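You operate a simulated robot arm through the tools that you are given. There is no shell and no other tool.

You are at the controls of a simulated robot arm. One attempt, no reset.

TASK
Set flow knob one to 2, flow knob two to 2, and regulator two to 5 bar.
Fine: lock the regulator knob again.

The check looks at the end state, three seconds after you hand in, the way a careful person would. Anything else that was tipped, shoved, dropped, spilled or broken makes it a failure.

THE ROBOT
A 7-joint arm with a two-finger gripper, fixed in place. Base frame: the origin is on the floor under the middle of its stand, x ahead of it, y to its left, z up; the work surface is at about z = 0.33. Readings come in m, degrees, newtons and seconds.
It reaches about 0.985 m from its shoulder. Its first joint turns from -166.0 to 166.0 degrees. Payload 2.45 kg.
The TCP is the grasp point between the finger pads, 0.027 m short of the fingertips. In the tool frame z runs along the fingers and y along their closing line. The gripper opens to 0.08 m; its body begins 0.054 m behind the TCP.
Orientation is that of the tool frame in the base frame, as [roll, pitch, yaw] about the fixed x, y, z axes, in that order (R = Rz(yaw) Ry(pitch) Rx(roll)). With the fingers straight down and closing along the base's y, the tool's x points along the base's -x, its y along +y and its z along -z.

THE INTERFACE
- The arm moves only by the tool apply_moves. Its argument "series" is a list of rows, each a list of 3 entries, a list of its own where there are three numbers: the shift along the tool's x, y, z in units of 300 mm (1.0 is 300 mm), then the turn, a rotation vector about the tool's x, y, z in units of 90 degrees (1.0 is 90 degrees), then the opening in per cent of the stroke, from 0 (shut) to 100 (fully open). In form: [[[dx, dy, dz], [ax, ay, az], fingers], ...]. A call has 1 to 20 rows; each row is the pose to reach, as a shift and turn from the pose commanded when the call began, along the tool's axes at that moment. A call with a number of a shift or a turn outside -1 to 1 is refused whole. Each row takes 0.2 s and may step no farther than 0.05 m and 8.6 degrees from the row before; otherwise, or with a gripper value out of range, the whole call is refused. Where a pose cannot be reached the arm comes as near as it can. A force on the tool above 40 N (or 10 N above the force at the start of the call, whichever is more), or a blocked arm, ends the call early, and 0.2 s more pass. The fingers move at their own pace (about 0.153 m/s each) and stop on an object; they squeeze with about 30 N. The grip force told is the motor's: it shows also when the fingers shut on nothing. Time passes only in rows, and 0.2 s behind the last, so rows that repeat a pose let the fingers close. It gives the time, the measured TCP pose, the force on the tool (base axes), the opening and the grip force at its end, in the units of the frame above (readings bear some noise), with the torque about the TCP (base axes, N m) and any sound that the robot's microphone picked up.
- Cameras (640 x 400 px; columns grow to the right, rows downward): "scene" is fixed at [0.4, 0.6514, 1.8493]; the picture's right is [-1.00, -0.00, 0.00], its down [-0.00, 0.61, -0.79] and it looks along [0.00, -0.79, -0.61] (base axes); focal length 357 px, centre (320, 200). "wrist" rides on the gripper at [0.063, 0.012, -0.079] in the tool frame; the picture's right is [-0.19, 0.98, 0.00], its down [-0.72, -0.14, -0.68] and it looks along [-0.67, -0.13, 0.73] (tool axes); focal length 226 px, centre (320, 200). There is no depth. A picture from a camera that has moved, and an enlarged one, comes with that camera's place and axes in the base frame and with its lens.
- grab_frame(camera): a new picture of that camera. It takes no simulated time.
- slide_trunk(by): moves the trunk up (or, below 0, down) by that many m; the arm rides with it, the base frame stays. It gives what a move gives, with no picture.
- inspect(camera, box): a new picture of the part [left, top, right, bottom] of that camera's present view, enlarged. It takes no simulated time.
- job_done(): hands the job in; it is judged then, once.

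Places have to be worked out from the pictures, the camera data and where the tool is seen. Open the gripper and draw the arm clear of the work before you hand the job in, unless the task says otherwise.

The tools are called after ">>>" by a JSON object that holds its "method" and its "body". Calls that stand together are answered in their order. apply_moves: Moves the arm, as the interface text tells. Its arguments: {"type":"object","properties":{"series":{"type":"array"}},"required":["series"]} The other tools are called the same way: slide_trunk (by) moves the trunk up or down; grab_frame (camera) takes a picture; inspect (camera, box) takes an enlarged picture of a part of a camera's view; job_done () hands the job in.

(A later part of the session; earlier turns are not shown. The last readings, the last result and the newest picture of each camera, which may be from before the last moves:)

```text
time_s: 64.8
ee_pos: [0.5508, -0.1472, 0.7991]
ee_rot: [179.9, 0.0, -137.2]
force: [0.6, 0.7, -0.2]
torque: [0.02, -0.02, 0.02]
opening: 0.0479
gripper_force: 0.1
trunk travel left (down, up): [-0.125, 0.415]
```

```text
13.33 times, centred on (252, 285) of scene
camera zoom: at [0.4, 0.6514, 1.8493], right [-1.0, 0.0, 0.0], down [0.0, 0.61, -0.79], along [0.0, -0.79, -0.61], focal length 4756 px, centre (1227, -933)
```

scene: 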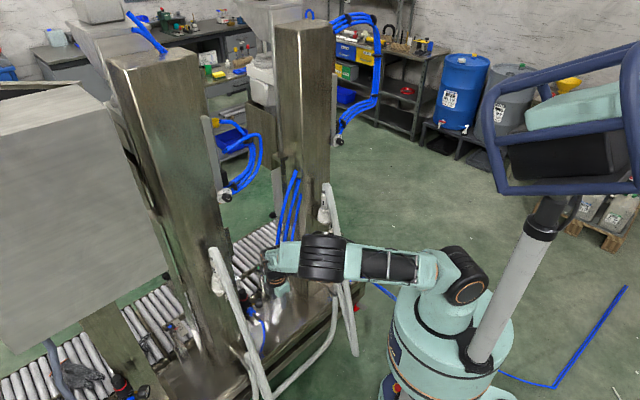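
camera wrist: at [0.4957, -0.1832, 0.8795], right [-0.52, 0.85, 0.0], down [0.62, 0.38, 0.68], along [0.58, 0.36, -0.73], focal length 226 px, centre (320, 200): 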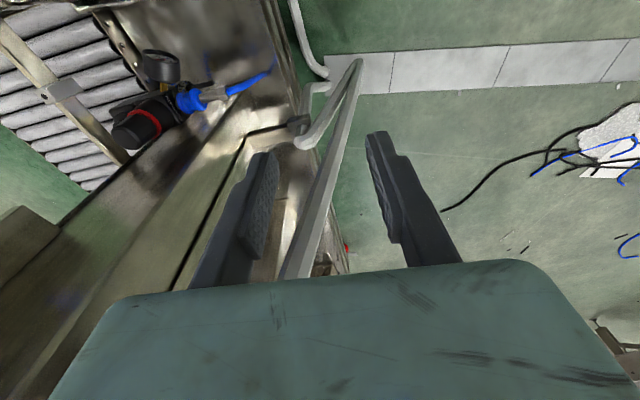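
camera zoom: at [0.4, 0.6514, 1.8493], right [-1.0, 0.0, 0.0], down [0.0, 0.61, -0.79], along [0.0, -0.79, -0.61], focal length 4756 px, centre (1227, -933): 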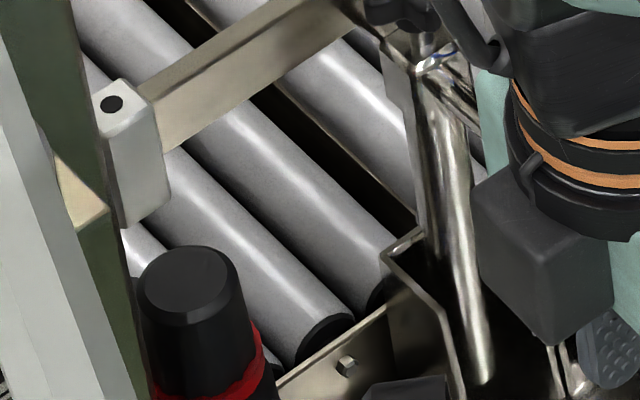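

The knob top centre triangulates to [0.731, -0.312, 0.629]. I'll tilt the hand 25° away from post 2 and move to a hover point about 8 cm back from the knob along the tool axis.

>>> {"method": "apply_moves", "body": {"series": [[[0, 0, 0], [0, -0.07, 0], 70], [[0, 0, 0], [0, -0.14, 0], 70], [[0, 0, 0], [0, -0.21, 0], 70], [[0, 0, 0], [0, -0.278, 0], 70], [[0.01, -0.11, 0.045], [0, -0.278, 0], 70], [[0.02, -0.23, 0.09], [0, -0.278, 0], 70], [[0.03, -0.35, 0.135], [0, -0.278, 0], 70], [[0.04, -0.47, 0.18], [0, -0.278, 0], 70], [[0.05, -0.59, 0.225], [0, -0.278, 0], 70], [[0.06, -0.7, 0.27], [0, -0.278, 0], 70], [[0.066, -0.811, 0.317], [0, -0.278, 0], 70]]}}

>>> {"method": "grab_frame", "body": {"camera": "wrist"}}

>>> {"method": "grab_frame", "body": {"camera": "scene"}}

```text
time_s: 67.2
ee_pos: [0.7022, -0.3397, 0.7056]
ee_rot: [179.7, 24.9, -137.4]
force: [0.6, -0.3, -0.1]
torque: [0.05, -0.02, 0.0]
opening: 0.0559
gripper_force: 0.0
trunk travel left (down, up): [-0.125, 0.415]
```

```text
taken
camera wrist: at [0.6258, -0.3933, 0.7497], right [-0.54, 0.84, 0.09], down [0.37, 0.14, 0.92], along [0.76, 0.52, -0.38], focal length 226 px, centre (320, 200)
```

wrist: 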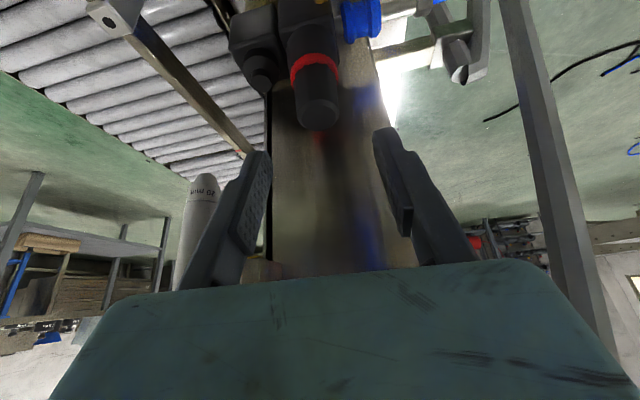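

```text
taken
```

scene: 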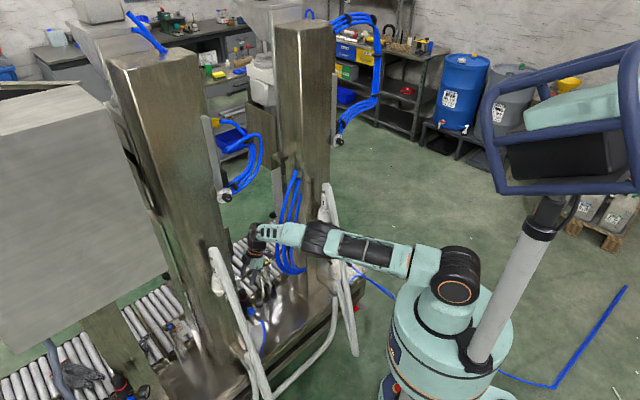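

The hand is at the hover point with the knob between the fingers. I'll zoom in to check the alignment before descending.

>>> {"method": "inspect", "body": {"camera": "wrist", "box": [240, 40, 400, 140]}}

>>> {"method": "inspect", "body": {"camera": "scene", "box": [220, 210, 316, 270]}}

>>> {"method": "inspect", "body": {"camera": "scene", "box": [220, 260, 316, 320]}}

```text
4.00 times, centred on (320, 90) of wrist
camera zoom: at [0.6258, -0.3933, 0.7497], right [-0.54, 0.84, 0.09], down [0.37, 0.14, 0.92], along [0.76, 0.52, -0.38], focal length 904 px, centre (320, 640)
```

zoom: 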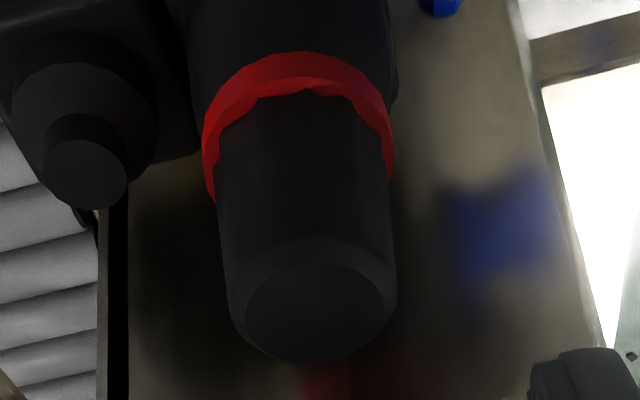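

```text
6.67 times, centred on (268, 240) of scene
camera zoom: at [0.4, 0.6514, 1.8493], right [-1.0, 0.0, 0.0], down [0.0, 0.61, -0.79], along [0.0, -0.79, -0.61], focal length 2378 px, centre (667, -67)
```

zoom: 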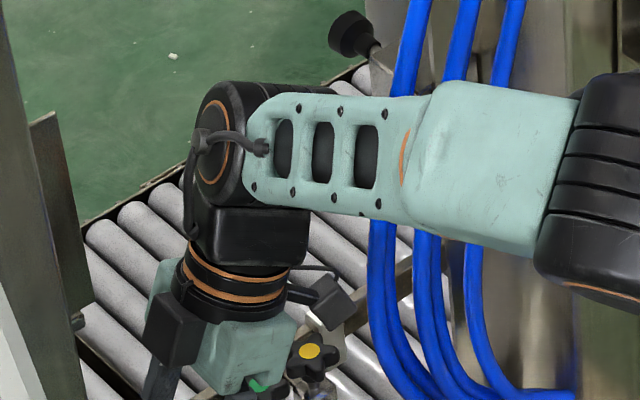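

```text
6.67 times, centred on (268, 290) of scene
camera zoom: at [0.4, 0.6514, 1.8493], right [-1.0, 0.0, 0.0], down [0.0, 0.61, -0.79], along [0.0, -0.79, -0.61], focal length 2378 px, centre (667, -400)
```

zoom: 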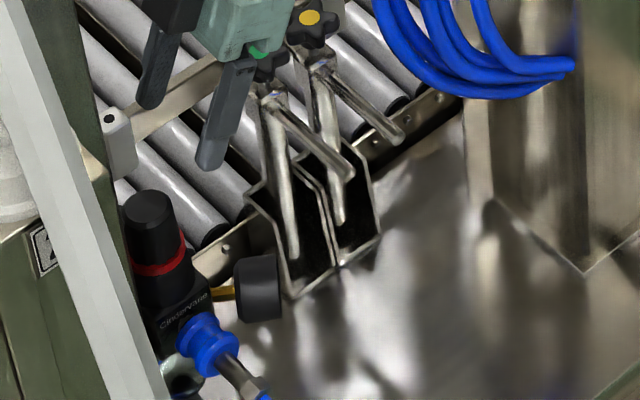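

The knob tapers from about 36 mm at the ring to 31 mm at the top, and it is within a few mm of the tool axis. I'll descend 81 mm along the tool axis, staying above the ring, then check before closing.

>>> {"method": "apply_moves", "body": {"series": [[[-0.004, -0.0077, 0.05], [0, 0, 0], 70], [[-0.004, -0.0077, 0.11], [0, 0, 0], 70], [[-0.004, -0.0077, 0.17], [0, 0, 0], 70], [[-0.004, -0.0077, 0.22], [0, 0, 0], 70], [[-0.004, -0.0077, 0.271], [0, 0, 0], 70]]}}

>>> {"method": "grab_frame", "body": {"camera": "wrist"}}

>>> {"method": "inspect", "body": {"camera": "scene", "box": [220, 250, 300, 300]}}

```text
time_s: 68.4
ee_pos: [0.7243, -0.3178, 0.6377]
ee_rot: [179.8, 25.0, -137.3]
force: [-0.5, -0.1, 0.3]
torque: [-0.01, 0.01, -0.01]
opening: 0.0562
gripper_force: 0.0
out of reach, approached as far as the arm can: row 5
trunk travel left (down, up): [-0.125, 0.415]
```

```text
taken
camera wrist: at [0.6483, -0.3707, 0.6824], right [-0.54, 0.84, 0.08], down [0.36, 0.14, 0.92], along [0.76, 0.53, -0.38], focal length 226 px, centre (320, 200)
```

wrist: 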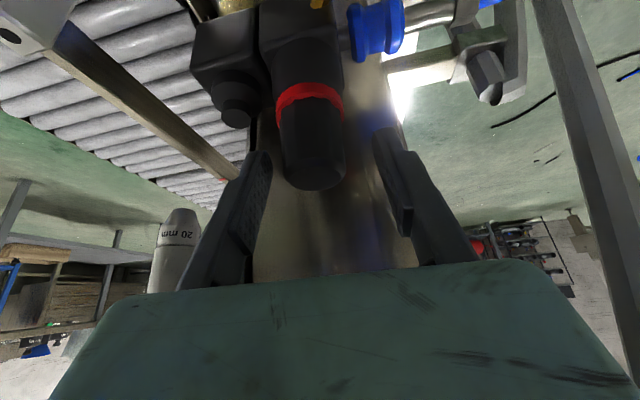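

```text
8.00 times, centred on (260, 275) of scene
camera zoom: at [0.4, 0.6514, 1.8493], right [-1.0, 0.0, 0.0], down [0.0, 0.61, -0.79], along [0.0, -0.79, -0.61], focal length 2853 px, centre (800, -400)
```

zoom: 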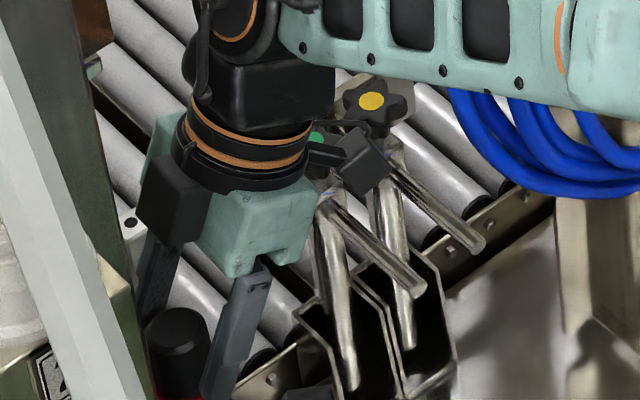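

The arm ran out of reach about 5 mm short. I'll lift straight up 0.1 m, since the knob stays between the open fingers, and lower the trunk 0.1 m. That returns to the same pose with the arm less stretched.

>>> {"method": "apply_moves", "body": {"series": [[[-0.047, 0.0005, -0.1], [0, 0, 0], 70], [[-0.094, 0.001, -0.2], [0, 0, 0], 70], [[-0.14, 0.0016, -0.302], [0, 0, 0], 70]]}}

>>> {"method": "slide_trunk", "body": {"by": -0.095}}

>>> {"method": "grab_frame", "body": {"camera": "wrist"}}

>>> {"method": "grab_frame", "body": {"camera": "scene"}}

```text
time_s: 69.2
ee_pos: [0.7236, -0.3172, 0.7387]
ee_rot: [179.8, 24.9, -137.3]
force: [-0.1, 0.5, -0.6]
torque: [0.03, -0.01, 0.01]
opening: 0.0558
gripper_force: 0.0
trunk travel left (down, up): [-0.125, 0.415]
```

```text
time_s: 70.5
ee_pos: [0.7239, -0.3179, 0.6443]
ee_rot: [179.9, 25.0, -137.2]
force: [-0.6, 0.1, -0.2]
torque: [0.02, 0.03, -0.01]
opening: 0.056
gripper_force: 0.1
trunk travel left (down, up): [-0.03, 0.51]
```

```text
taken
camera wrist: at [0.6481, -0.3704, 0.6885], right [-0.54, 0.84, 0.08], down [0.36, 0.14, 0.92], along [0.76, 0.53, -0.38], focal length 226 px, centre (320, 200)
```

wrist: 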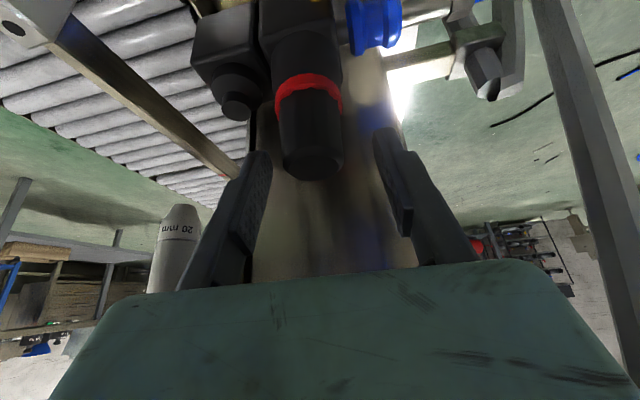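

```text
taken
```

scene: 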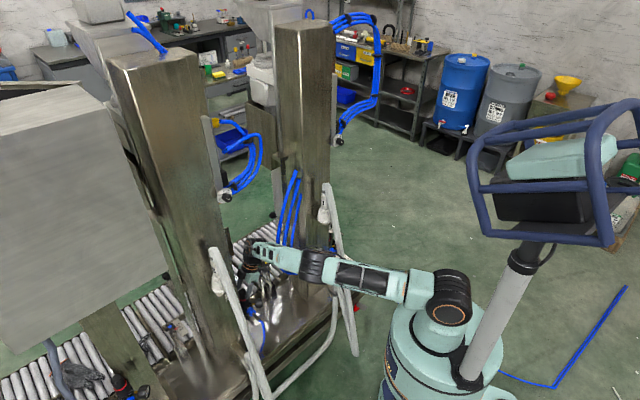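

TCP is at [0.724, -0.318, 0.644], over the knob. The forearm passes near the blue hoses of post 1, so I'll check that clearance and the knob alignment.

>>> {"method": "inspect", "body": {"camera": "scene", "box": [230, 220, 342, 290]}}

>>> {"method": "inspect", "body": {"camera": "wrist", "box": [240, 60, 400, 160]}}

```text
5.71 times, centred on (286, 255) of scene
camera zoom: at [0.4, 0.6514, 1.8493], right [-1.0, 0.0, 0.0], down [0.0, 0.61, -0.79], along [0.0, -0.79, -0.61], focal length 2038 px, centre (514, -114)
```

zoom: 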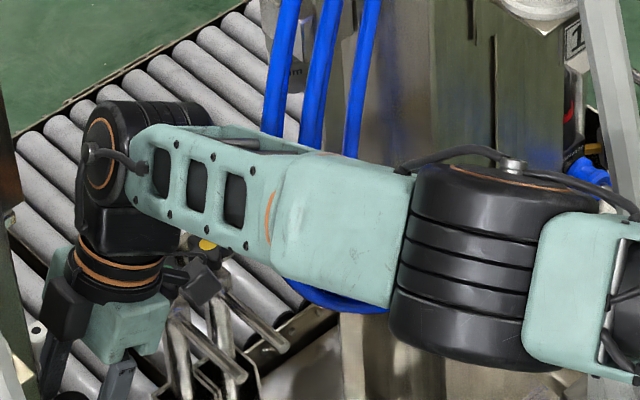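

```text
4.00 times, centred on (320, 110) of wrist
camera zoom: at [0.6481, -0.3704, 0.6885], right [-0.54, 0.84, 0.08], down [0.36, 0.14, 0.92], along [0.76, 0.53, -0.38], focal length 904 px, centre (320, 560)
```

zoom: 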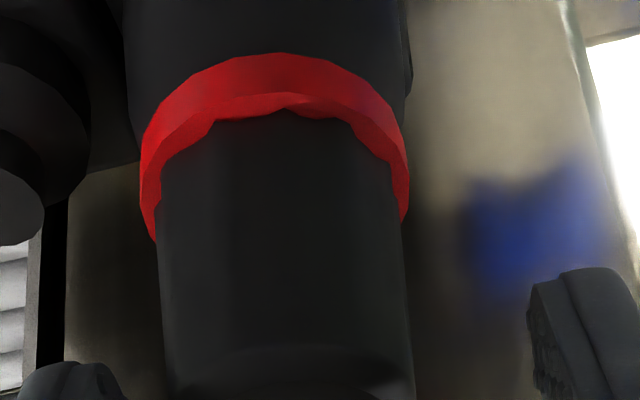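

The forearm lies in front of the hoses and they look undisturbed. The knob axis is about 4 mm off toward tool -y, so I'll correct that, lower 12 mm and close on the knob.

>>> {"method": "apply_moves", "body": {"series": [[[0.002, -0.0133, 0.018], [0, 0, 0], 70], [[0.004, -0.0133, 0.036], [0, 0, 0], 70], [[0.004, -0.0133, 0.036], [0, 0, 0], 40], [[0.004, -0.0133, 0.036], [0, 0, 0], 0], [[0.004, -0.0133, 0.036], [0, 0, 0], 0]]}}

>>> {"method": "grab_frame", "body": {"camera": "wrist"}}

>>> {"method": "inspect", "body": {"camera": "wrist", "box": [240, 60, 400, 160]}}

>>> {"method": "inspect", "body": {"camera": "scene", "box": [220, 260, 284, 300]}}

```text
time_s: 71.7
ee_pos: [0.7277, -0.318, 0.6325]
ee_rot: [179.8, 25.0, -137.3]
force: [-2.1, 1.5, -2.4]
torque: [0.02, 0.07, 0.02]
opening: 0.0313
gripper_force: 44.5
trunk travel left (down, up): [-0.03, 0.51]
```

```text
taken
camera wrist: at [0.6533, -0.3708, 0.6769], right [-0.54, 0.84, 0.08], down [0.36, 0.14, 0.92], along [0.76, 0.53, -0.38], focal length 226 px, centre (320, 200)
```

wrist: 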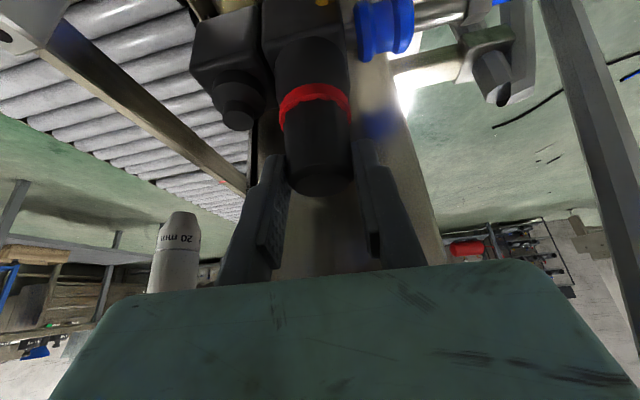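

```text
4.00 times, centred on (320, 110) of wrist
camera zoom: at [0.6533, -0.3708, 0.6769], right [-0.54, 0.84, 0.08], down [0.36, 0.14, 0.92], along [0.76, 0.53, -0.38], focal length 904 px, centre (320, 560)
```

zoom: 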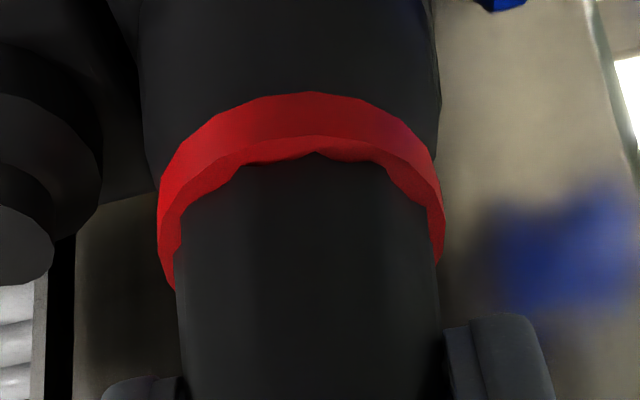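

```text
10.00 times, centred on (252, 280) of scene
camera zoom: at [0.4, 0.6514, 1.8493], right [-1.0, 0.0, 0.0], down [0.0, 0.61, -0.79], along [0.0, -0.79, -0.61], focal length 3567 px, centre (1000, -600)
```

zoom: 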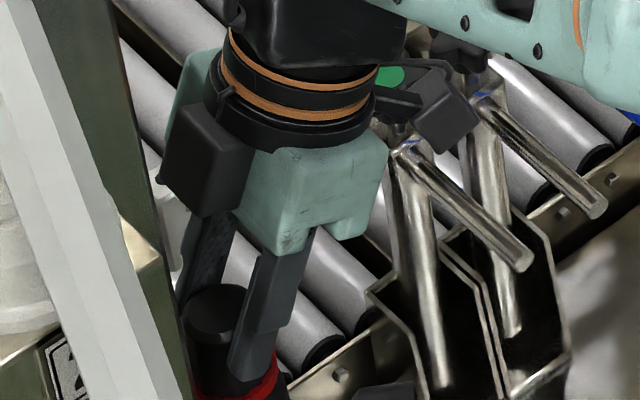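

The knob is gripped at 31.3 mm. I'll pull it straight up by about 5 mm to unlock it, watching force and sound.

>>> {"method": "apply_moves", "body": {"series": [[[-0.0035, 0, -0.0075], [0, 0, 0], 0], [[-0.007, 0, -0.015], [0, 0, 0], 0], [[-0.007, 0, -0.015], [0, 0, 0], 0]]}}

>>> {"method": "inspect", "body": {"camera": "wrist", "box": [240, 60, 400, 160]}}

```text
time_s: 72.5
ee_pos: [0.7297, -0.3178, 0.6394]
ee_rot: [179.7, 25.1, -137.1]
force: [-7.9, 5.8, 2.0]
torque: [0.11, 0.31, 0.06]
opening: 0.0312
gripper_force: 45.0
trunk travel left (down, up): [-0.03, 0.51]
```

```text
4.00 times, centred on (320, 110) of wrist
camera zoom: at [0.6532, -0.3709, 0.6833], right [-0.54, 0.84, 0.08], down [0.36, 0.14, 0.92], along [0.76, 0.53, -0.38], focal length 904 px, centre (320, 560)
```

zoom: 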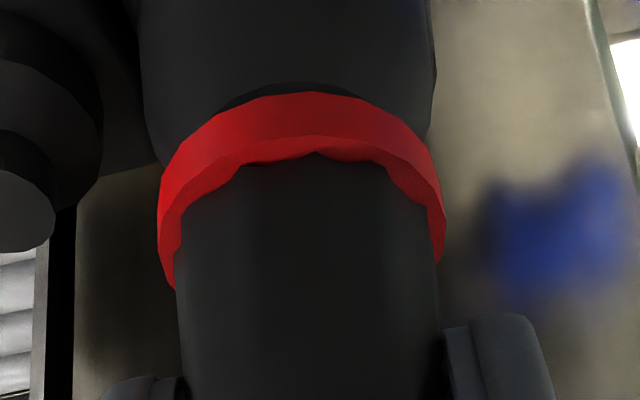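

The knob and its red ring rose together about 6 mm with almost no resistance, and a gap opened below the ring. I'll lift another 2 mm to see whether it has reached its stop.

>>> {"method": "apply_moves", "body": {"series": [[[-0.0014, 0, -0.003], [0, 0, 0], 0], [[-0.0028, 0, -0.006], [0, 0, 0], 0], [[-0.0028, 0, -0.006], [0, 0, 0], 0]]}}

>>> {"method": "inspect", "body": {"camera": "wrist", "box": [240, 60, 400, 160]}}

```text
time_s: 73.3
ee_pos: [0.7291, -0.319, 0.6397]
ee_rot: [179.8, 25.0, -137.2]
force: [-14.0, 14.0, 0.3]
torque: [0.55, -0.01, 0.12]
opening: 0.0317
gripper_force: 44.8
trunk travel left (down, up): [-0.03, 0.51]
```

```text
4.00 times, centred on (320, 110) of wrist
camera zoom: at [0.6533, -0.3709, 0.6845], right [-0.54, 0.84, 0.09], down [0.36, 0.14, 0.92], along [0.76, 0.53, -0.38], focal length 904 px, centre (320, 560)
```

zoom: 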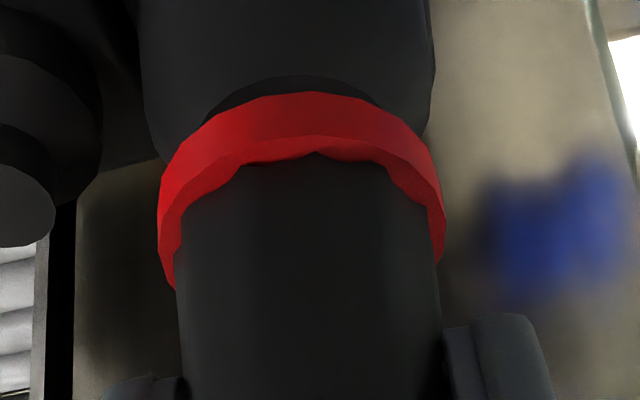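

The knob is lifted and unlocked, with some sideways load building along the closing direction. I'll relieve that by 1 mm and turn the knob counter-clockwise (seen from above) by about 30° around its vertical axis.

>>> {"method": "apply_moves", "body": {"series": [[[0, 0.003, 0], [0, 0, 0], 0], [[0, 0.0012, 0], [-0.0235, 0, -0.0504], 0], [[-0.0003, -0.0006, 0], [-0.047, 0, -0.1007], 0], [[-0.0006, -0.0024, 0.0003], [-0.0704, 0, -0.1511], 0], [[-0.0011, -0.0042, 0.0005], [-0.0939, 0, -0.2014], 0], [[-0.0018, -0.0059, 0.0008], [-0.1174, 0, -0.2518], 0], [[-0.0025, -0.0075, 0.0012], [-0.1409, 0, -0.3021], 0], [[-0.0025, -0.0075, 0.0012], [-0.1409, 0, -0.3021], 0]]}}

>>> {"method": "grab_frame", "body": {"camera": "wrist"}}

>>> {"method": "inspect", "body": {"camera": "scene", "box": [220, 260, 284, 300]}}

```text
time_s: 74.5
ee_pos: [0.7305, -0.3179, 0.6401]
ee_rot: [-179.1, 24.9, -118.0]
force: [21.0, -9.0, -15.2]
torque: [-0.72, -0.3, -0.15]
opening: 0.0314
gripper_force: 44.9
out of reach, approached as far as the arm can: row 5, 6
trunk travel left (down, up): [-0.03, 0.51]
stopped in row 6: the force on the tool passed its limit at 54 N (the readings are from after the stop); the commanded pose is now the measured one
```

```text
taken
camera wrist: at [0.6747, -0.3927, 0.6853], right [-0.78, 0.62, 0.07], down [0.29, 0.26, 0.92], along [0.56, 0.74, -0.38], focal length 226 px, centre (320, 200)
```

wrist: 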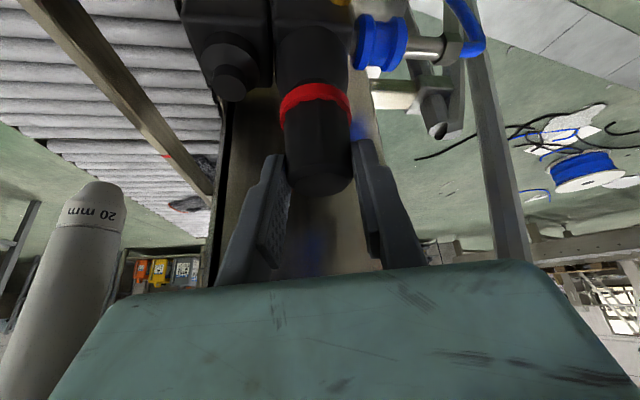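

```text
10.00 times, centred on (252, 280) of scene
camera zoom: at [0.4, 0.6514, 1.8493], right [-1.0, 0.0, 0.0], down [0.0, 0.61, -0.79], along [0.0, -0.79, -0.61], focal length 3567 px, centre (1000, -600)
```

zoom: 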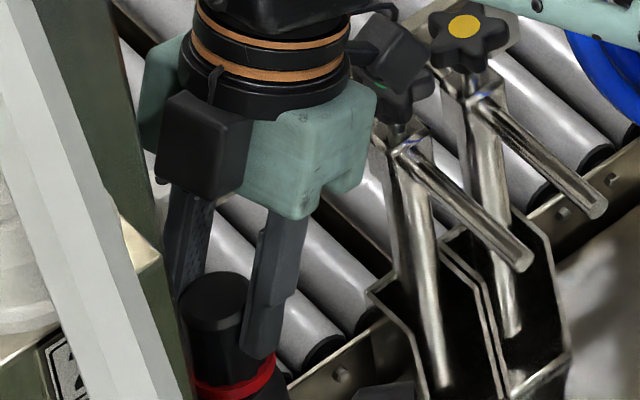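

I turned about 19° before the arm reached its limit and the force limit stopped the call. I'll open the fingers to relieve the load, then back up along the tool axis to look at the knob and gauge.

>>> {"method": "apply_moves", "body": {"series": [[[0, 0, 0], [0, 0, 0], 70], [[0, 0, 0], [0, 0, 0], 70], [[0, 0, -0.05], [0, 0, 0], 70], [[0, 0, -0.13], [0, 0, 0], 70], [[0, 0, -0.23], [0, 0, 0], 70], [[0, 0, -0.33], [0, 0, 0], 70]]}}

>>> {"method": "grab_frame", "body": {"camera": "wrist"}}

>>> {"method": "grab_frame", "body": {"camera": "scene"}}

```text
time_s: 75.9
ee_pos: [0.7178, -0.3591, 0.731]
ee_rot: [-179.3, 24.9, -118.0]
force: [0.7, 0.4, -0.1]
torque: [-0.03, 0.05, 0.02]
opening: 0.0561
gripper_force: 0.2
out of reach, approached as far as the arm can: row 4, 5, 6
trunk travel left (down, up): [-0.03, 0.51]
```

```text
taken
camera wrist: at [0.662, -0.4338, 0.775], right [-0.78, 0.62, 0.07], down [0.29, 0.26, 0.92], along [0.55, 0.74, -0.38], focal length 226 px, centre (320, 200)
```

wrist: 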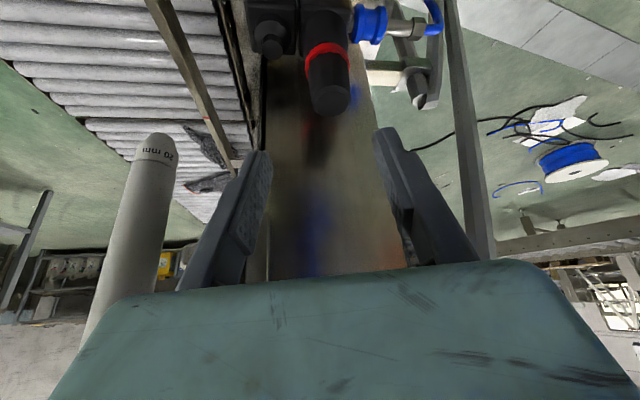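

```text
taken
```

scene: 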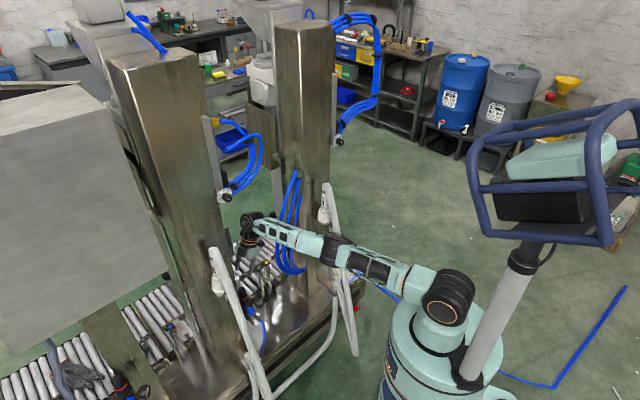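

After the release the knob kept its raised ring. The arm is almost fully stretched with this lean, so I'll re-orient to yaw 180° with the hand leaning back toward the robot. I'll pull back a little so the gauge comes into view.

>>> {"method": "apply_moves", "body": {"series": [[[-0.02, 0.02, -0.014], [0.036, 0.001, 0.078], 70], [[-0.04, 0.04, -0.028], [0.072, 0.002, 0.156], 70], [[-0.06, 0.06, -0.042], [0.109, 0.003, 0.234], 70], [[-0.08, 0.08, -0.056], [0.145, 0.004, 0.312], 70], [[-0.1, 0.1, -0.07], [0.181, 0.005, 0.39], 70], [[-0.12, 0.12, -0.084], [0.217, 0.0057, 0.469], 70], [[-0.14, 0.14, -0.098], [0.254, 0.0066, 0.547], 70], [[-0.158, 0.163, -0.112], [0.29, 0.0076, 0.625], 70], [[-0.11, 0.25, -0.112], [0.29, 0.0076, 0.625], 70], [[-0.06, 0.34, -0.113], [0.29, 0.0076, 0.625], 70], [[-0.005, 0.423, -0.113], [0.29, 0.0076, 0.625], 70]]}}

>>> {"method": "grab_frame", "body": {"camera": "wrist"}}

>>> {"method": "grab_frame", "body": {"camera": "scene"}}

```text
time_s: 77.2
ee_pos: [0.7677, -0.3767, 0.7571]
ee_rot: [-180.0, 24.1, -157.1]
force: [-36.3, 12.4, 17.1]
torque: [1.22, 0.66, 1.43]
opening: 0.0624
gripper_force: 4.9
out of reach, approached as far as the arm can: row 1, 2, 3, 4, 5, 6
trunk travel left (down, up): [-0.03, 0.51]
stopped in row 6: the force on the tool passed its limit at 61 N (the readings are from after the stop); the commanded pose is now the measured one
```

```text
taken
camera wrist: at [0.679, -0.4009, 0.8026], right [-0.22, 0.97, 0.08], down [0.4, 0.02, 0.92], along [0.89, 0.23, -0.39], focal length 226 px, centre (320, 200)
```

wrist: 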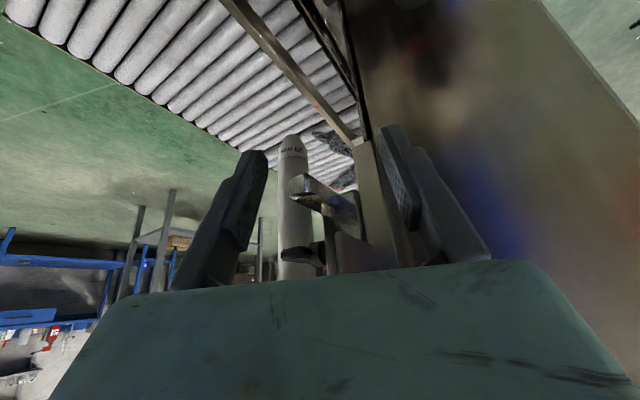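

```text
taken
```

scene: 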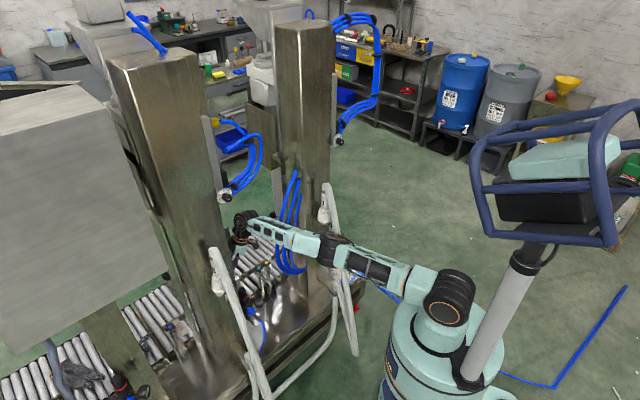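

The re-orientation was out of reach; the tool drifted toward post 2 and one finger touched it, and the call stopped on the force limit. I'll back off gently toward the robot and away from the post.

>>> {"method": "apply_moves", "body": {"series": [[[0.02, 0.024, -0.022], [0, 0, 0], 70], [[0.04, 0.048, -0.044], [0, 0, 0], 70], [[0.06, 0.072, -0.066], [0, 0, 0], 70], [[0.088, 0.105, -0.096], [0, 0, 0], 70], [[0.117, 0.139, -0.126], [0, 0, 0], 70]]}}

>>> {"method": "grab_frame", "body": {"camera": "wrist"}}

>>> {"method": "grab_frame", "body": {"camera": "scene"}}

```text
time_s: 78.4
ee_pos: [0.7656, -0.3846, 0.7637]
ee_rot: [-179.9, 24.2, -157.0]
force: [-11.7, 17.8, -8.9]
torque: [0.17, 0.37, 0.62]
opening: 0.0724
gripper_force: 12.4
out of reach, approached as far as the arm can: row 1, 2, 3, 4, 5
trunk travel left (down, up): [-0.03, 0.51]
```

```text
taken
camera wrist: at [0.6766, -0.4091, 0.8108], right [-0.22, 0.97, 0.08], down [0.4, 0.02, 0.92], along [0.89, 0.23, -0.39], focal length 226 px, centre (320, 200)
```

wrist: 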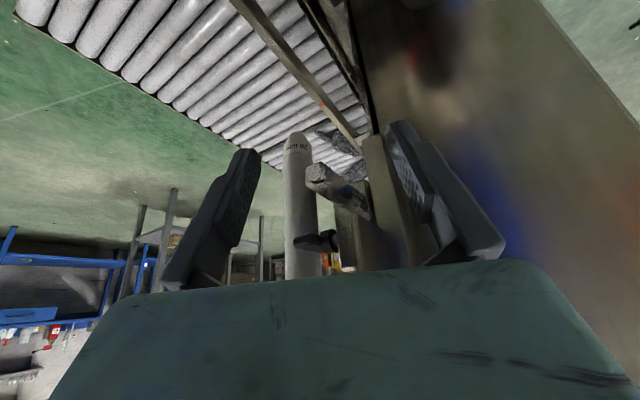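

```text
taken
```

scene: 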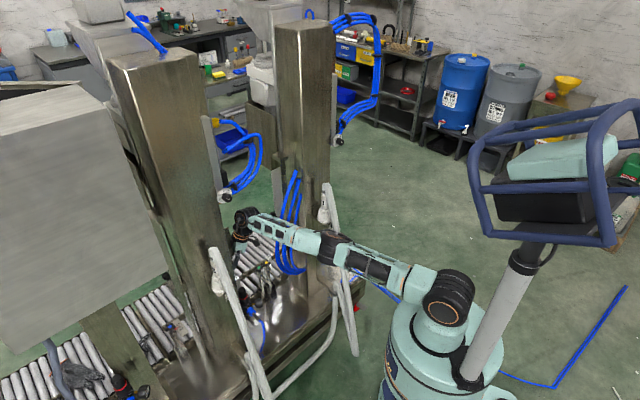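

The arm is nearly straight here, so it cannot retract directly. I'll instead swing it sideways away from post 2 and upward, which only needs rotation about the shoulder.

>>> {"method": "apply_moves", "body": {"series": [[[0.008, -0.03, -0.03], [0, 0, 0], 70], [[0.015, -0.05, -0.07], [0, 0, 0], 70], [[0.022, -0.065, -0.13], [0, 0, 0], 70], [[0.03, -0.078, -0.196], [0, 0, 0], 70]]}}

>>> {"method": "grab_frame", "body": {"camera": "wrist"}}

>>> {"method": "inspect", "body": {"camera": "scene", "box": [210, 180, 338, 260]}}

```text
time_s: 79.4
ee_pos: [0.7421, -0.4192, 0.815]
ee_rot: [-179.9, 24.3, -157.2]
force: [0.3, 0.3, 0.7]
torque: [-0.05, 0.06, 0.02]
opening: 0.056
gripper_force: 0.1
trunk travel left (down, up): [-0.03, 0.51]
```

```text
taken
camera wrist: at [0.6533, -0.4437, 0.8608], right [-0.22, 0.97, 0.08], down [0.4, 0.02, 0.92], along [0.89, 0.23, -0.39], focal length 226 px, centre (320, 200)
```

wrist: 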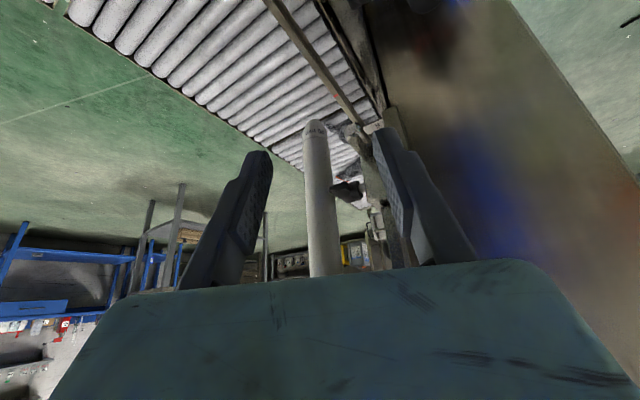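

```text
5.00 times, centred on (274, 220) of scene
camera zoom: at [0.4, 0.6514, 1.8493], right [-1.0, 0.0, 0.0], down [0.0, 0.61, -0.79], along [0.0, -0.79, -0.61], focal length 1783 px, centre (550, 100)
```

zoom: 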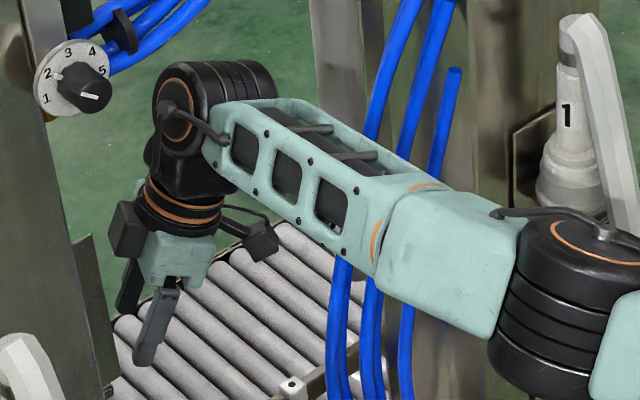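

Contact is gone and the force reads zero. Now I try retracting slowly toward the robot.

>>> {"method": "apply_moves", "body": {"series": [[[0.026, 0.039, -0.012], [0, 0, 0], 70], [[0.052, 0.078, -0.024], [0, 0, 0], 70], [[0.078, 0.118, -0.035], [0, 0, 0], 70], [[0.104, 0.157, -0.047], [0, 0, 0], 70]]}}

>>> {"method": "inspect", "body": {"camera": "scene", "box": [210, 180, 338, 260]}}

```text
time_s: 80.4
ee_pos: [0.6911, -0.3904, 0.8149]
ee_rot: [-179.9, 24.3, -157.4]
force: [-0.9, -0.2, -0.3]
torque: [0.0, 0.03, 0.02]
opening: 0.056
gripper_force: 0.0
trunk travel left (down, up): [-0.03, 0.51]
```

```text
5.00 times, centred on (274, 220) of scene
camera zoom: at [0.4, 0.6514, 1.8493], right [-1.0, 0.0, 0.0], down [0.0, 0.61, -0.79], along [0.0, -0.79, -0.61], focal length 1783 px, centre (550, 100)
```

zoom: 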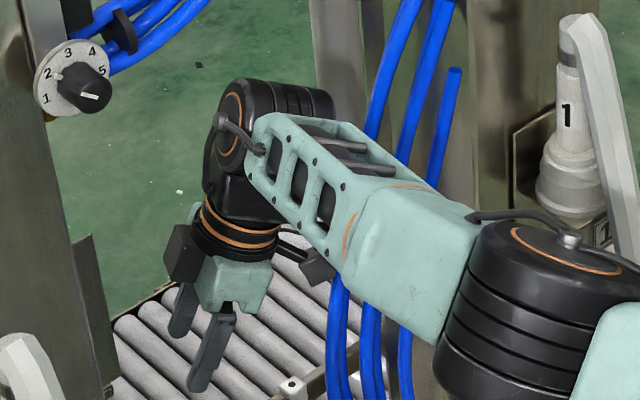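

Retraction works now. I'll rotate to yaw 180° with the hand leaning toward the robot, and move to a viewing point in front of the regulator near [0.60, -0.27, 0.72].

>>> {"method": "apply_moves", "body": {"series": [[[0.02, 0.08, 0.01], [0.017, 0, 0.038], 70], [[0.05, 0.17, 0.03], [0.034, 0, 0.076], 70], [[0.09, 0.26, 0.07], [0.052, 0, 0.114], 70], [[0.14, 0.35, 0.12], [0.069, 0, 0.153], 70], [[0.19, 0.42, 0.18], [0.086, 0, 0.191], 70], [[0.246, 0.486, 0.237], [0.1033, 0, 0.2289], 70]]}}

>>> {"method": "grab_frame", "body": {"camera": "wrist"}}

>>> {"method": "grab_frame", "body": {"camera": "scene"}}

```text
time_s: 81.8
ee_pos: [0.602, -0.2694, 0.7211]
ee_rot: [-179.8, 24.4, -179.8]
force: [0.5, -0.1, 0.2]
torque: [-0.02, 0.0, -0.03]
opening: 0.0562
gripper_force: 0.1
trunk travel left (down, up): [-0.03, 0.51]
```

```text
taken
camera wrist: at [0.5101, -0.2581, 0.7672], right [0.17, 0.98, 0.08], down [0.37, -0.14, 0.92], along [0.91, -0.13, -0.39], focal length 226 px, centre (320, 200)
```

wrist: 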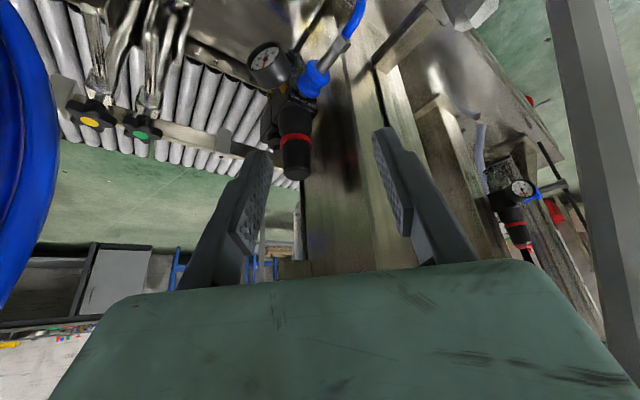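

```text
taken
```

scene: 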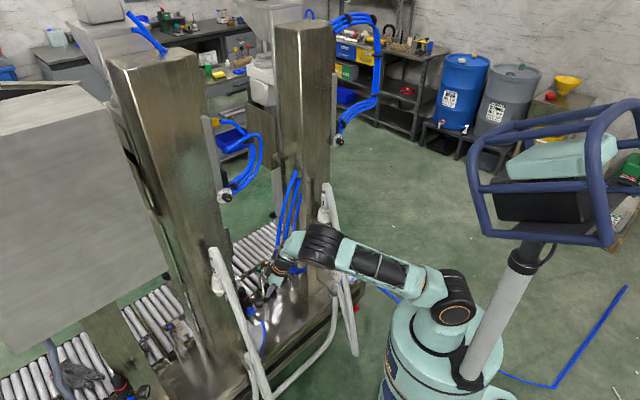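

This viewpoint shows the gauge, the knob and the red ring. I'll zoom in on both.

>>> {"method": "inspect", "body": {"camera": "wrist", "box": [245, 35, 293, 65]}}

>>> {"method": "inspect", "body": {"camera": "wrist", "box": [250, 90, 346, 150]}}

>>> {"method": "inspect", "body": {"camera": "wrist", "box": [470, 170, 566, 230]}}

```text
13.33 times, centred on (269, 50) of wrist
camera zoom: at [0.5101, -0.2581, 0.7672], right [0.17, 0.98, 0.08], down [0.37, -0.14, 0.92], along [0.91, -0.13, -0.39], focal length 3014 px, centre (1000, 2200)
```

zoom: 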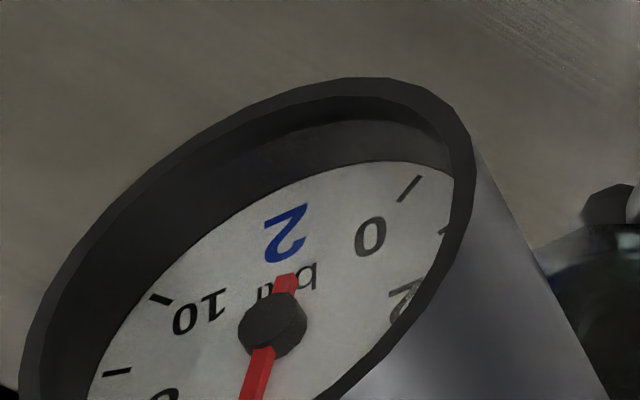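

```text
6.67 times, centred on (298, 120) of wrist
camera zoom: at [0.5101, -0.2581, 0.7672], right [0.17, 0.98, 0.08], down [0.37, -0.14, 0.92], along [0.91, -0.13, -0.39], focal length 1507 px, centre (467, 733)
```

zoom: 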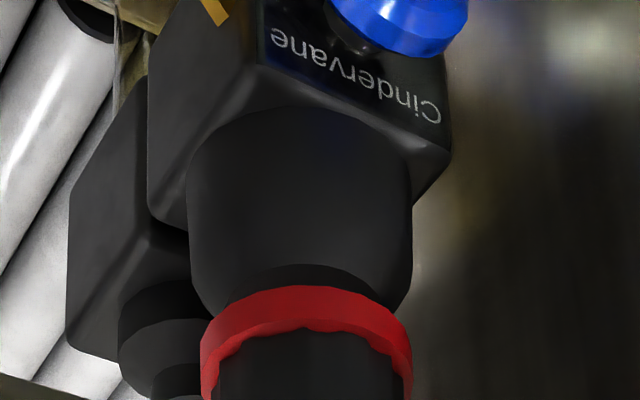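

```text
6.67 times, centred on (518, 200) of wrist
camera zoom: at [0.5101, -0.2581, 0.7672], right [0.17, 0.98, 0.08], down [0.37, -0.14, 0.92], along [0.91, -0.13, -0.39], focal length 1507 px, centre (-1000, 200)
```

zoom: 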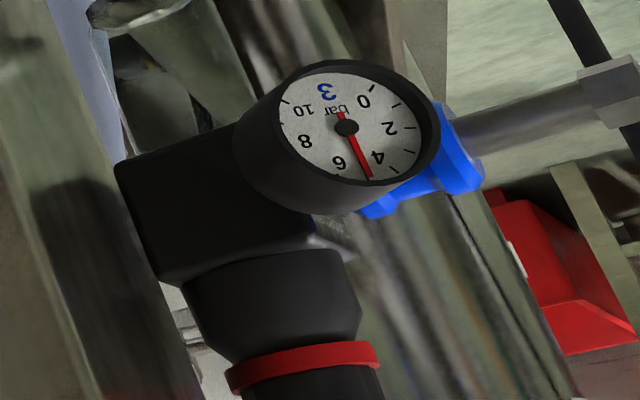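

The gauge fit gives about 5.5 bar now: the 19° counter-clockwise turn lowered it from 6.0, so roughly 37° per bar. The knob is still raised. I need about 18° more, so I'll zoom in on the knob top to align for a new grip.

>>> {"method": "inspect", "body": {"camera": "wrist", "box": [256, 130, 336, 180]}}

```text
8.00 times, centred on (296, 155) of wrist
camera zoom: at [0.5101, -0.2581, 0.7672], right [0.17, 0.98, 0.08], down [0.37, -0.14, 0.92], along [0.91, -0.13, -0.39], focal length 1808 px, centre (512, 560)
```

zoom: 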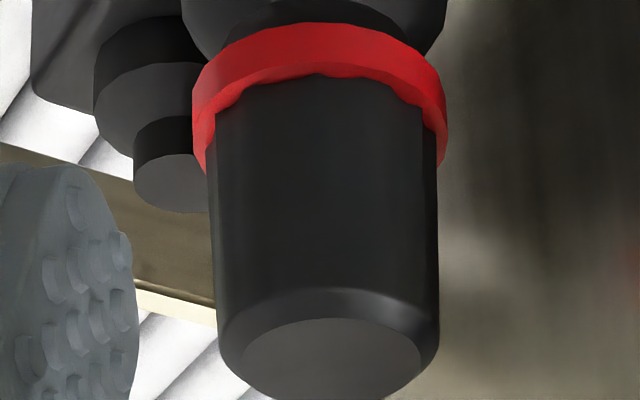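

The axis is at about [0.731, -0.314] and the raised knob top at about z = 0.638. I'll approach with yaw -165°, a good compromise between reach and post clearance, using a narrower opening. I stop around the knob without closing.

>>> {"method": "apply_moves", "body": {"series": [[[-0.09, -0.06, 0.05], [-0.0229, 0, -0.0506], 58], [[-0.18, -0.12, 0.1], [-0.0459, 0, -0.1012], 58], [[-0.266, -0.18, 0.151], [-0.0688, 0, -0.1518], 58], [[-0.265, -0.173, 0.217], [-0.0688, 0, -0.1518], 58], [[-0.264, -0.166, 0.283], [-0.0688, 0, -0.1518], 58], [[-0.263, -0.158, 0.35], [-0.0688, 0, -0.1518], 58], [[-0.262, -0.151, 0.416], [-0.0688, 0, -0.1518], 58]]}}

>>> {"method": "inspect", "body": {"camera": "wrist", "box": [224, 60, 416, 180]}}

>>> {"method": "inspect", "body": {"camera": "scene", "box": [210, 220, 338, 300]}}

```text
time_s: 83.4
ee_pos: [0.7248, -0.3156, 0.6395]
ee_rot: [-179.9, 24.2, -164.9]
force: [-0.3, 1.2, 0.2]
torque: [0.01, 0.0, -0.01]
opening: 0.0461
gripper_force: 0.1
trunk travel left (down, up): [-0.03, 0.51]
```

```text
3.33 times, centred on (320, 120) of wrist
camera zoom: at [0.6337, -0.3279, 0.6857], right [-0.09, 0.99, 0.08], down [0.4, -0.04, 0.92], along [0.91, 0.11, -0.39], focal length 754 px, centre (320, 467)
```

zoom: 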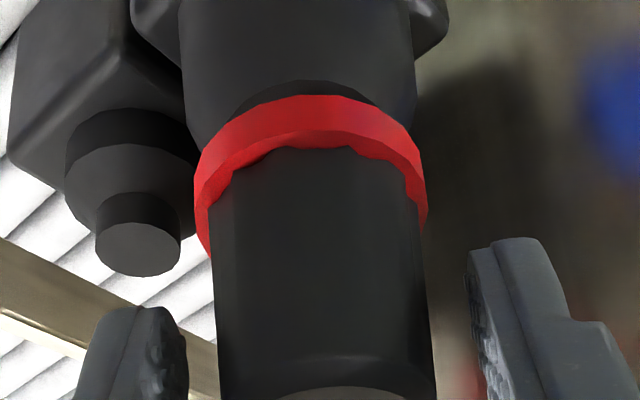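

```text
5.00 times, centred on (274, 260) of scene
camera zoom: at [0.4, 0.6514, 1.8493], right [-1.0, 0.0, 0.0], down [0.0, 0.61, -0.79], along [0.0, -0.79, -0.61], focal length 1783 px, centre (550, -100)
```

zoom: 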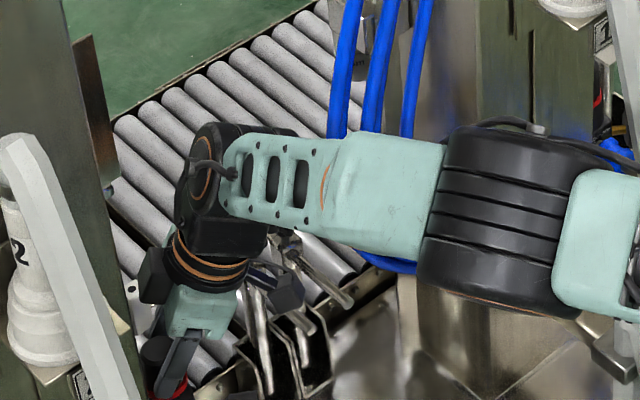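

The fingers straddle the knob evenly. I'll close, check the side load, then turn.

>>> {"method": "apply_moves", "body": {"series": [[[0, 0, 0], [0, 0, 0], 30], [[0, 0, 0], [0, 0, 0], 0], [[0, 0, 0], [0, 0, 0], 0]]}}

```text
time_s: 84.2
ee_pos: [0.7251, -0.316, 0.6407]
ee_rot: [-179.9, 24.3, -164.7]
force: [1.2, 0.6, -3.2]
torque: [0.03, -0.07, 0.04]
opening: 0.0313
gripper_force: 45.1
trunk travel left (down, up): [-0.03, 0.51]
```

The grip is centred, with under 4 N of load. I'll turn counter-clockwise 18° about the knob axis.

>>> {"method": "apply_moves", "body": {"series": [[[0, -0.0018, 0], [-0.0228, 0, -0.0507], 0], [[-0.0003, -0.0036, 0.0001], [-0.0456, 0, -0.1013], 0], [[-0.0006, -0.0053, 0.0003], [-0.0683, 0, -0.152], 0], [[-0.0009, -0.0064, 0.0004], [-0.082, 0, -0.1824], 0], [[-0.0009, -0.0064, 0.0004], [-0.082, 0, -0.1824], 0]]}}

>>> {"method": "inspect", "body": {"camera": "scene", "box": [220, 260, 284, 300]}}

```text
time_s: 85.4
ee_pos: [0.7251, -0.3172, 0.6392]
ee_rot: [-179.8, 24.3, -146.7]
force: [5.4, 1.8, 0.6]
torque: [0.31, -0.47, -0.03]
opening: 0.0312
gripper_force: 44.5
trunk travel left (down, up): [-0.03, 0.51]
```

```text
10.00 times, centred on (252, 280) of scene
camera zoom: at [0.4, 0.6514, 1.8493], right [-1.0, 0.0, 0.0], down [0.0, 0.61, -0.79], along [0.0, -0.79, -0.61], focal length 3567 px, centre (1000, -600)
```

zoom: 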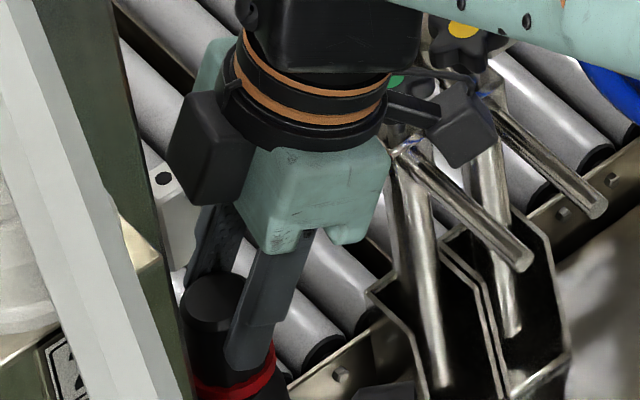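

I turned 18° and the load stayed small. I'll open in one step and back off along the tool axis.

>>> {"method": "apply_moves", "body": {"series": [[[0, 0, 0], [0, 0, 0], 60], [[0, 0, 0], [0, 0, 0], 60], [[0, 0, -0.07], [0, 0, 0], 60], [[0, 0, -0.14], [0, 0, 0], 60], [[0, 0, -0.21], [0, 0, 0], 60], [[0, 0, -0.28], [0, 0, 0], 60]]}}

```text
time_s: 86.8
ee_pos: [0.6959, -0.3368, 0.7155]
ee_rot: [-179.9, 24.3, -146.8]
force: [0.5, 0.0, -1.0]
torque: [0.0, 0.02, -0.03]
opening: 0.0481
gripper_force: 0.0
trunk travel left (down, up): [-0.03, 0.51]
```

Next I move to a viewpoint in front of the gauge, keeping clear of the hoses on the way.

>>> {"method": "apply_moves", "body": {"series": [[[0.008, 0.096, -0.01], [0.025, 0, 0.056], 60], [[0.016, 0.192, -0.02], [0.05, 0, 0.112], 60], [[0.024, 0.289, -0.029], [0.076, 0, 0.168], 60], [[0.107, 0.329, -0.048], [0.095, 0, 0.21], 60], [[0.19, 0.369, -0.067], [0.114, 0, 0.252], 60], [[0.273, 0.409, -0.086], [0.133, 0, 0.294], 60], [[0.357, 0.448, -0.105], [0.1518, 0, 0.3362], 60]]}}

>>> {"method": "grab_frame", "body": {"camera": "wrist"}}

>>> {"method": "inspect", "body": {"camera": "wrist", "box": [280, 85, 328, 115]}}

```text
time_s: 88.4
ee_pos: [0.5276, -0.2837, 0.6988]
ee_rot: [-179.9, 24.3, 179.9]
force: [0.6, -0.9, -0.4]
torque: [-0.06, 0.01, -0.01]
opening: 0.0479
gripper_force: 0.1
trunk travel left (down, up): [-0.03, 0.51]
```

```text
taken
camera wrist: at [0.4378, -0.272, 0.7443], right [0.18, 0.98, 0.08], down [0.37, -0.14, 0.92], along [0.91, -0.13, -0.39], focal length 226 px, centre (320, 200)
```

wrist: 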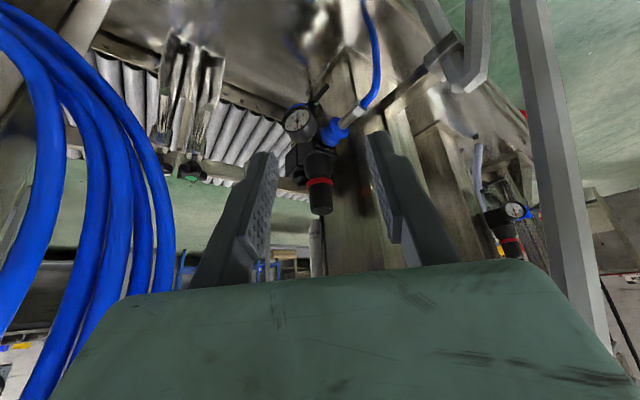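

```text
13.33 times, centred on (304, 100) of wrist
camera zoom: at [0.4378, -0.272, 0.7443], right [0.18, 0.98, 0.08], down [0.37, -0.14, 0.92], along [0.91, -0.13, -0.39], focal length 3014 px, centre (533, 1533)
```

zoom: 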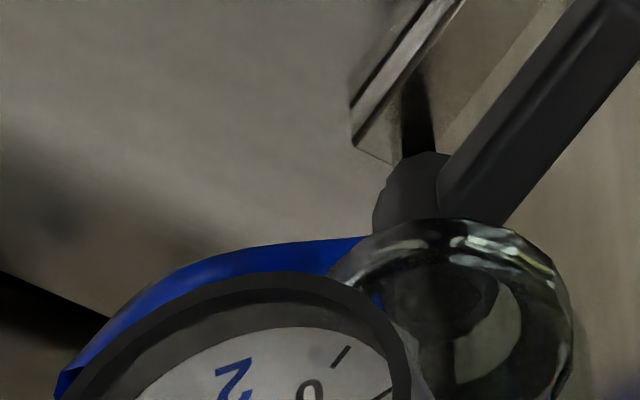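

The gauge sits slightly lower in the view, so I'll zoom on the correct area.

>>> {"method": "inspect", "body": {"camera": "wrist", "box": [278, 102, 326, 132]}}

>>> {"method": "inspect", "body": {"camera": "wrist", "box": [278, 130, 374, 190]}}

```text
13.33 times, centred on (302, 117) of wrist
camera zoom: at [0.4378, -0.272, 0.7443], right [0.18, 0.98, 0.08], down [0.37, -0.14, 0.92], along [0.91, -0.13, -0.39], focal length 3014 px, centre (560, 1307)
```

zoom: 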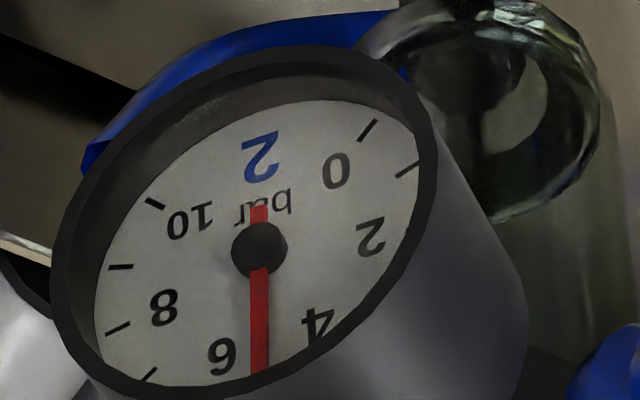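

```text
6.67 times, centred on (326, 160) of wrist
camera zoom: at [0.4378, -0.272, 0.7443], right [0.18, 0.98, 0.08], down [0.37, -0.14, 0.92], along [0.91, -0.13, -0.39], focal length 1507 px, centre (280, 467)
```

zoom: 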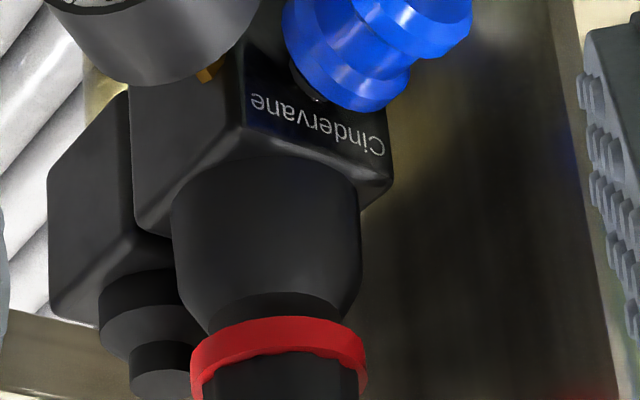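

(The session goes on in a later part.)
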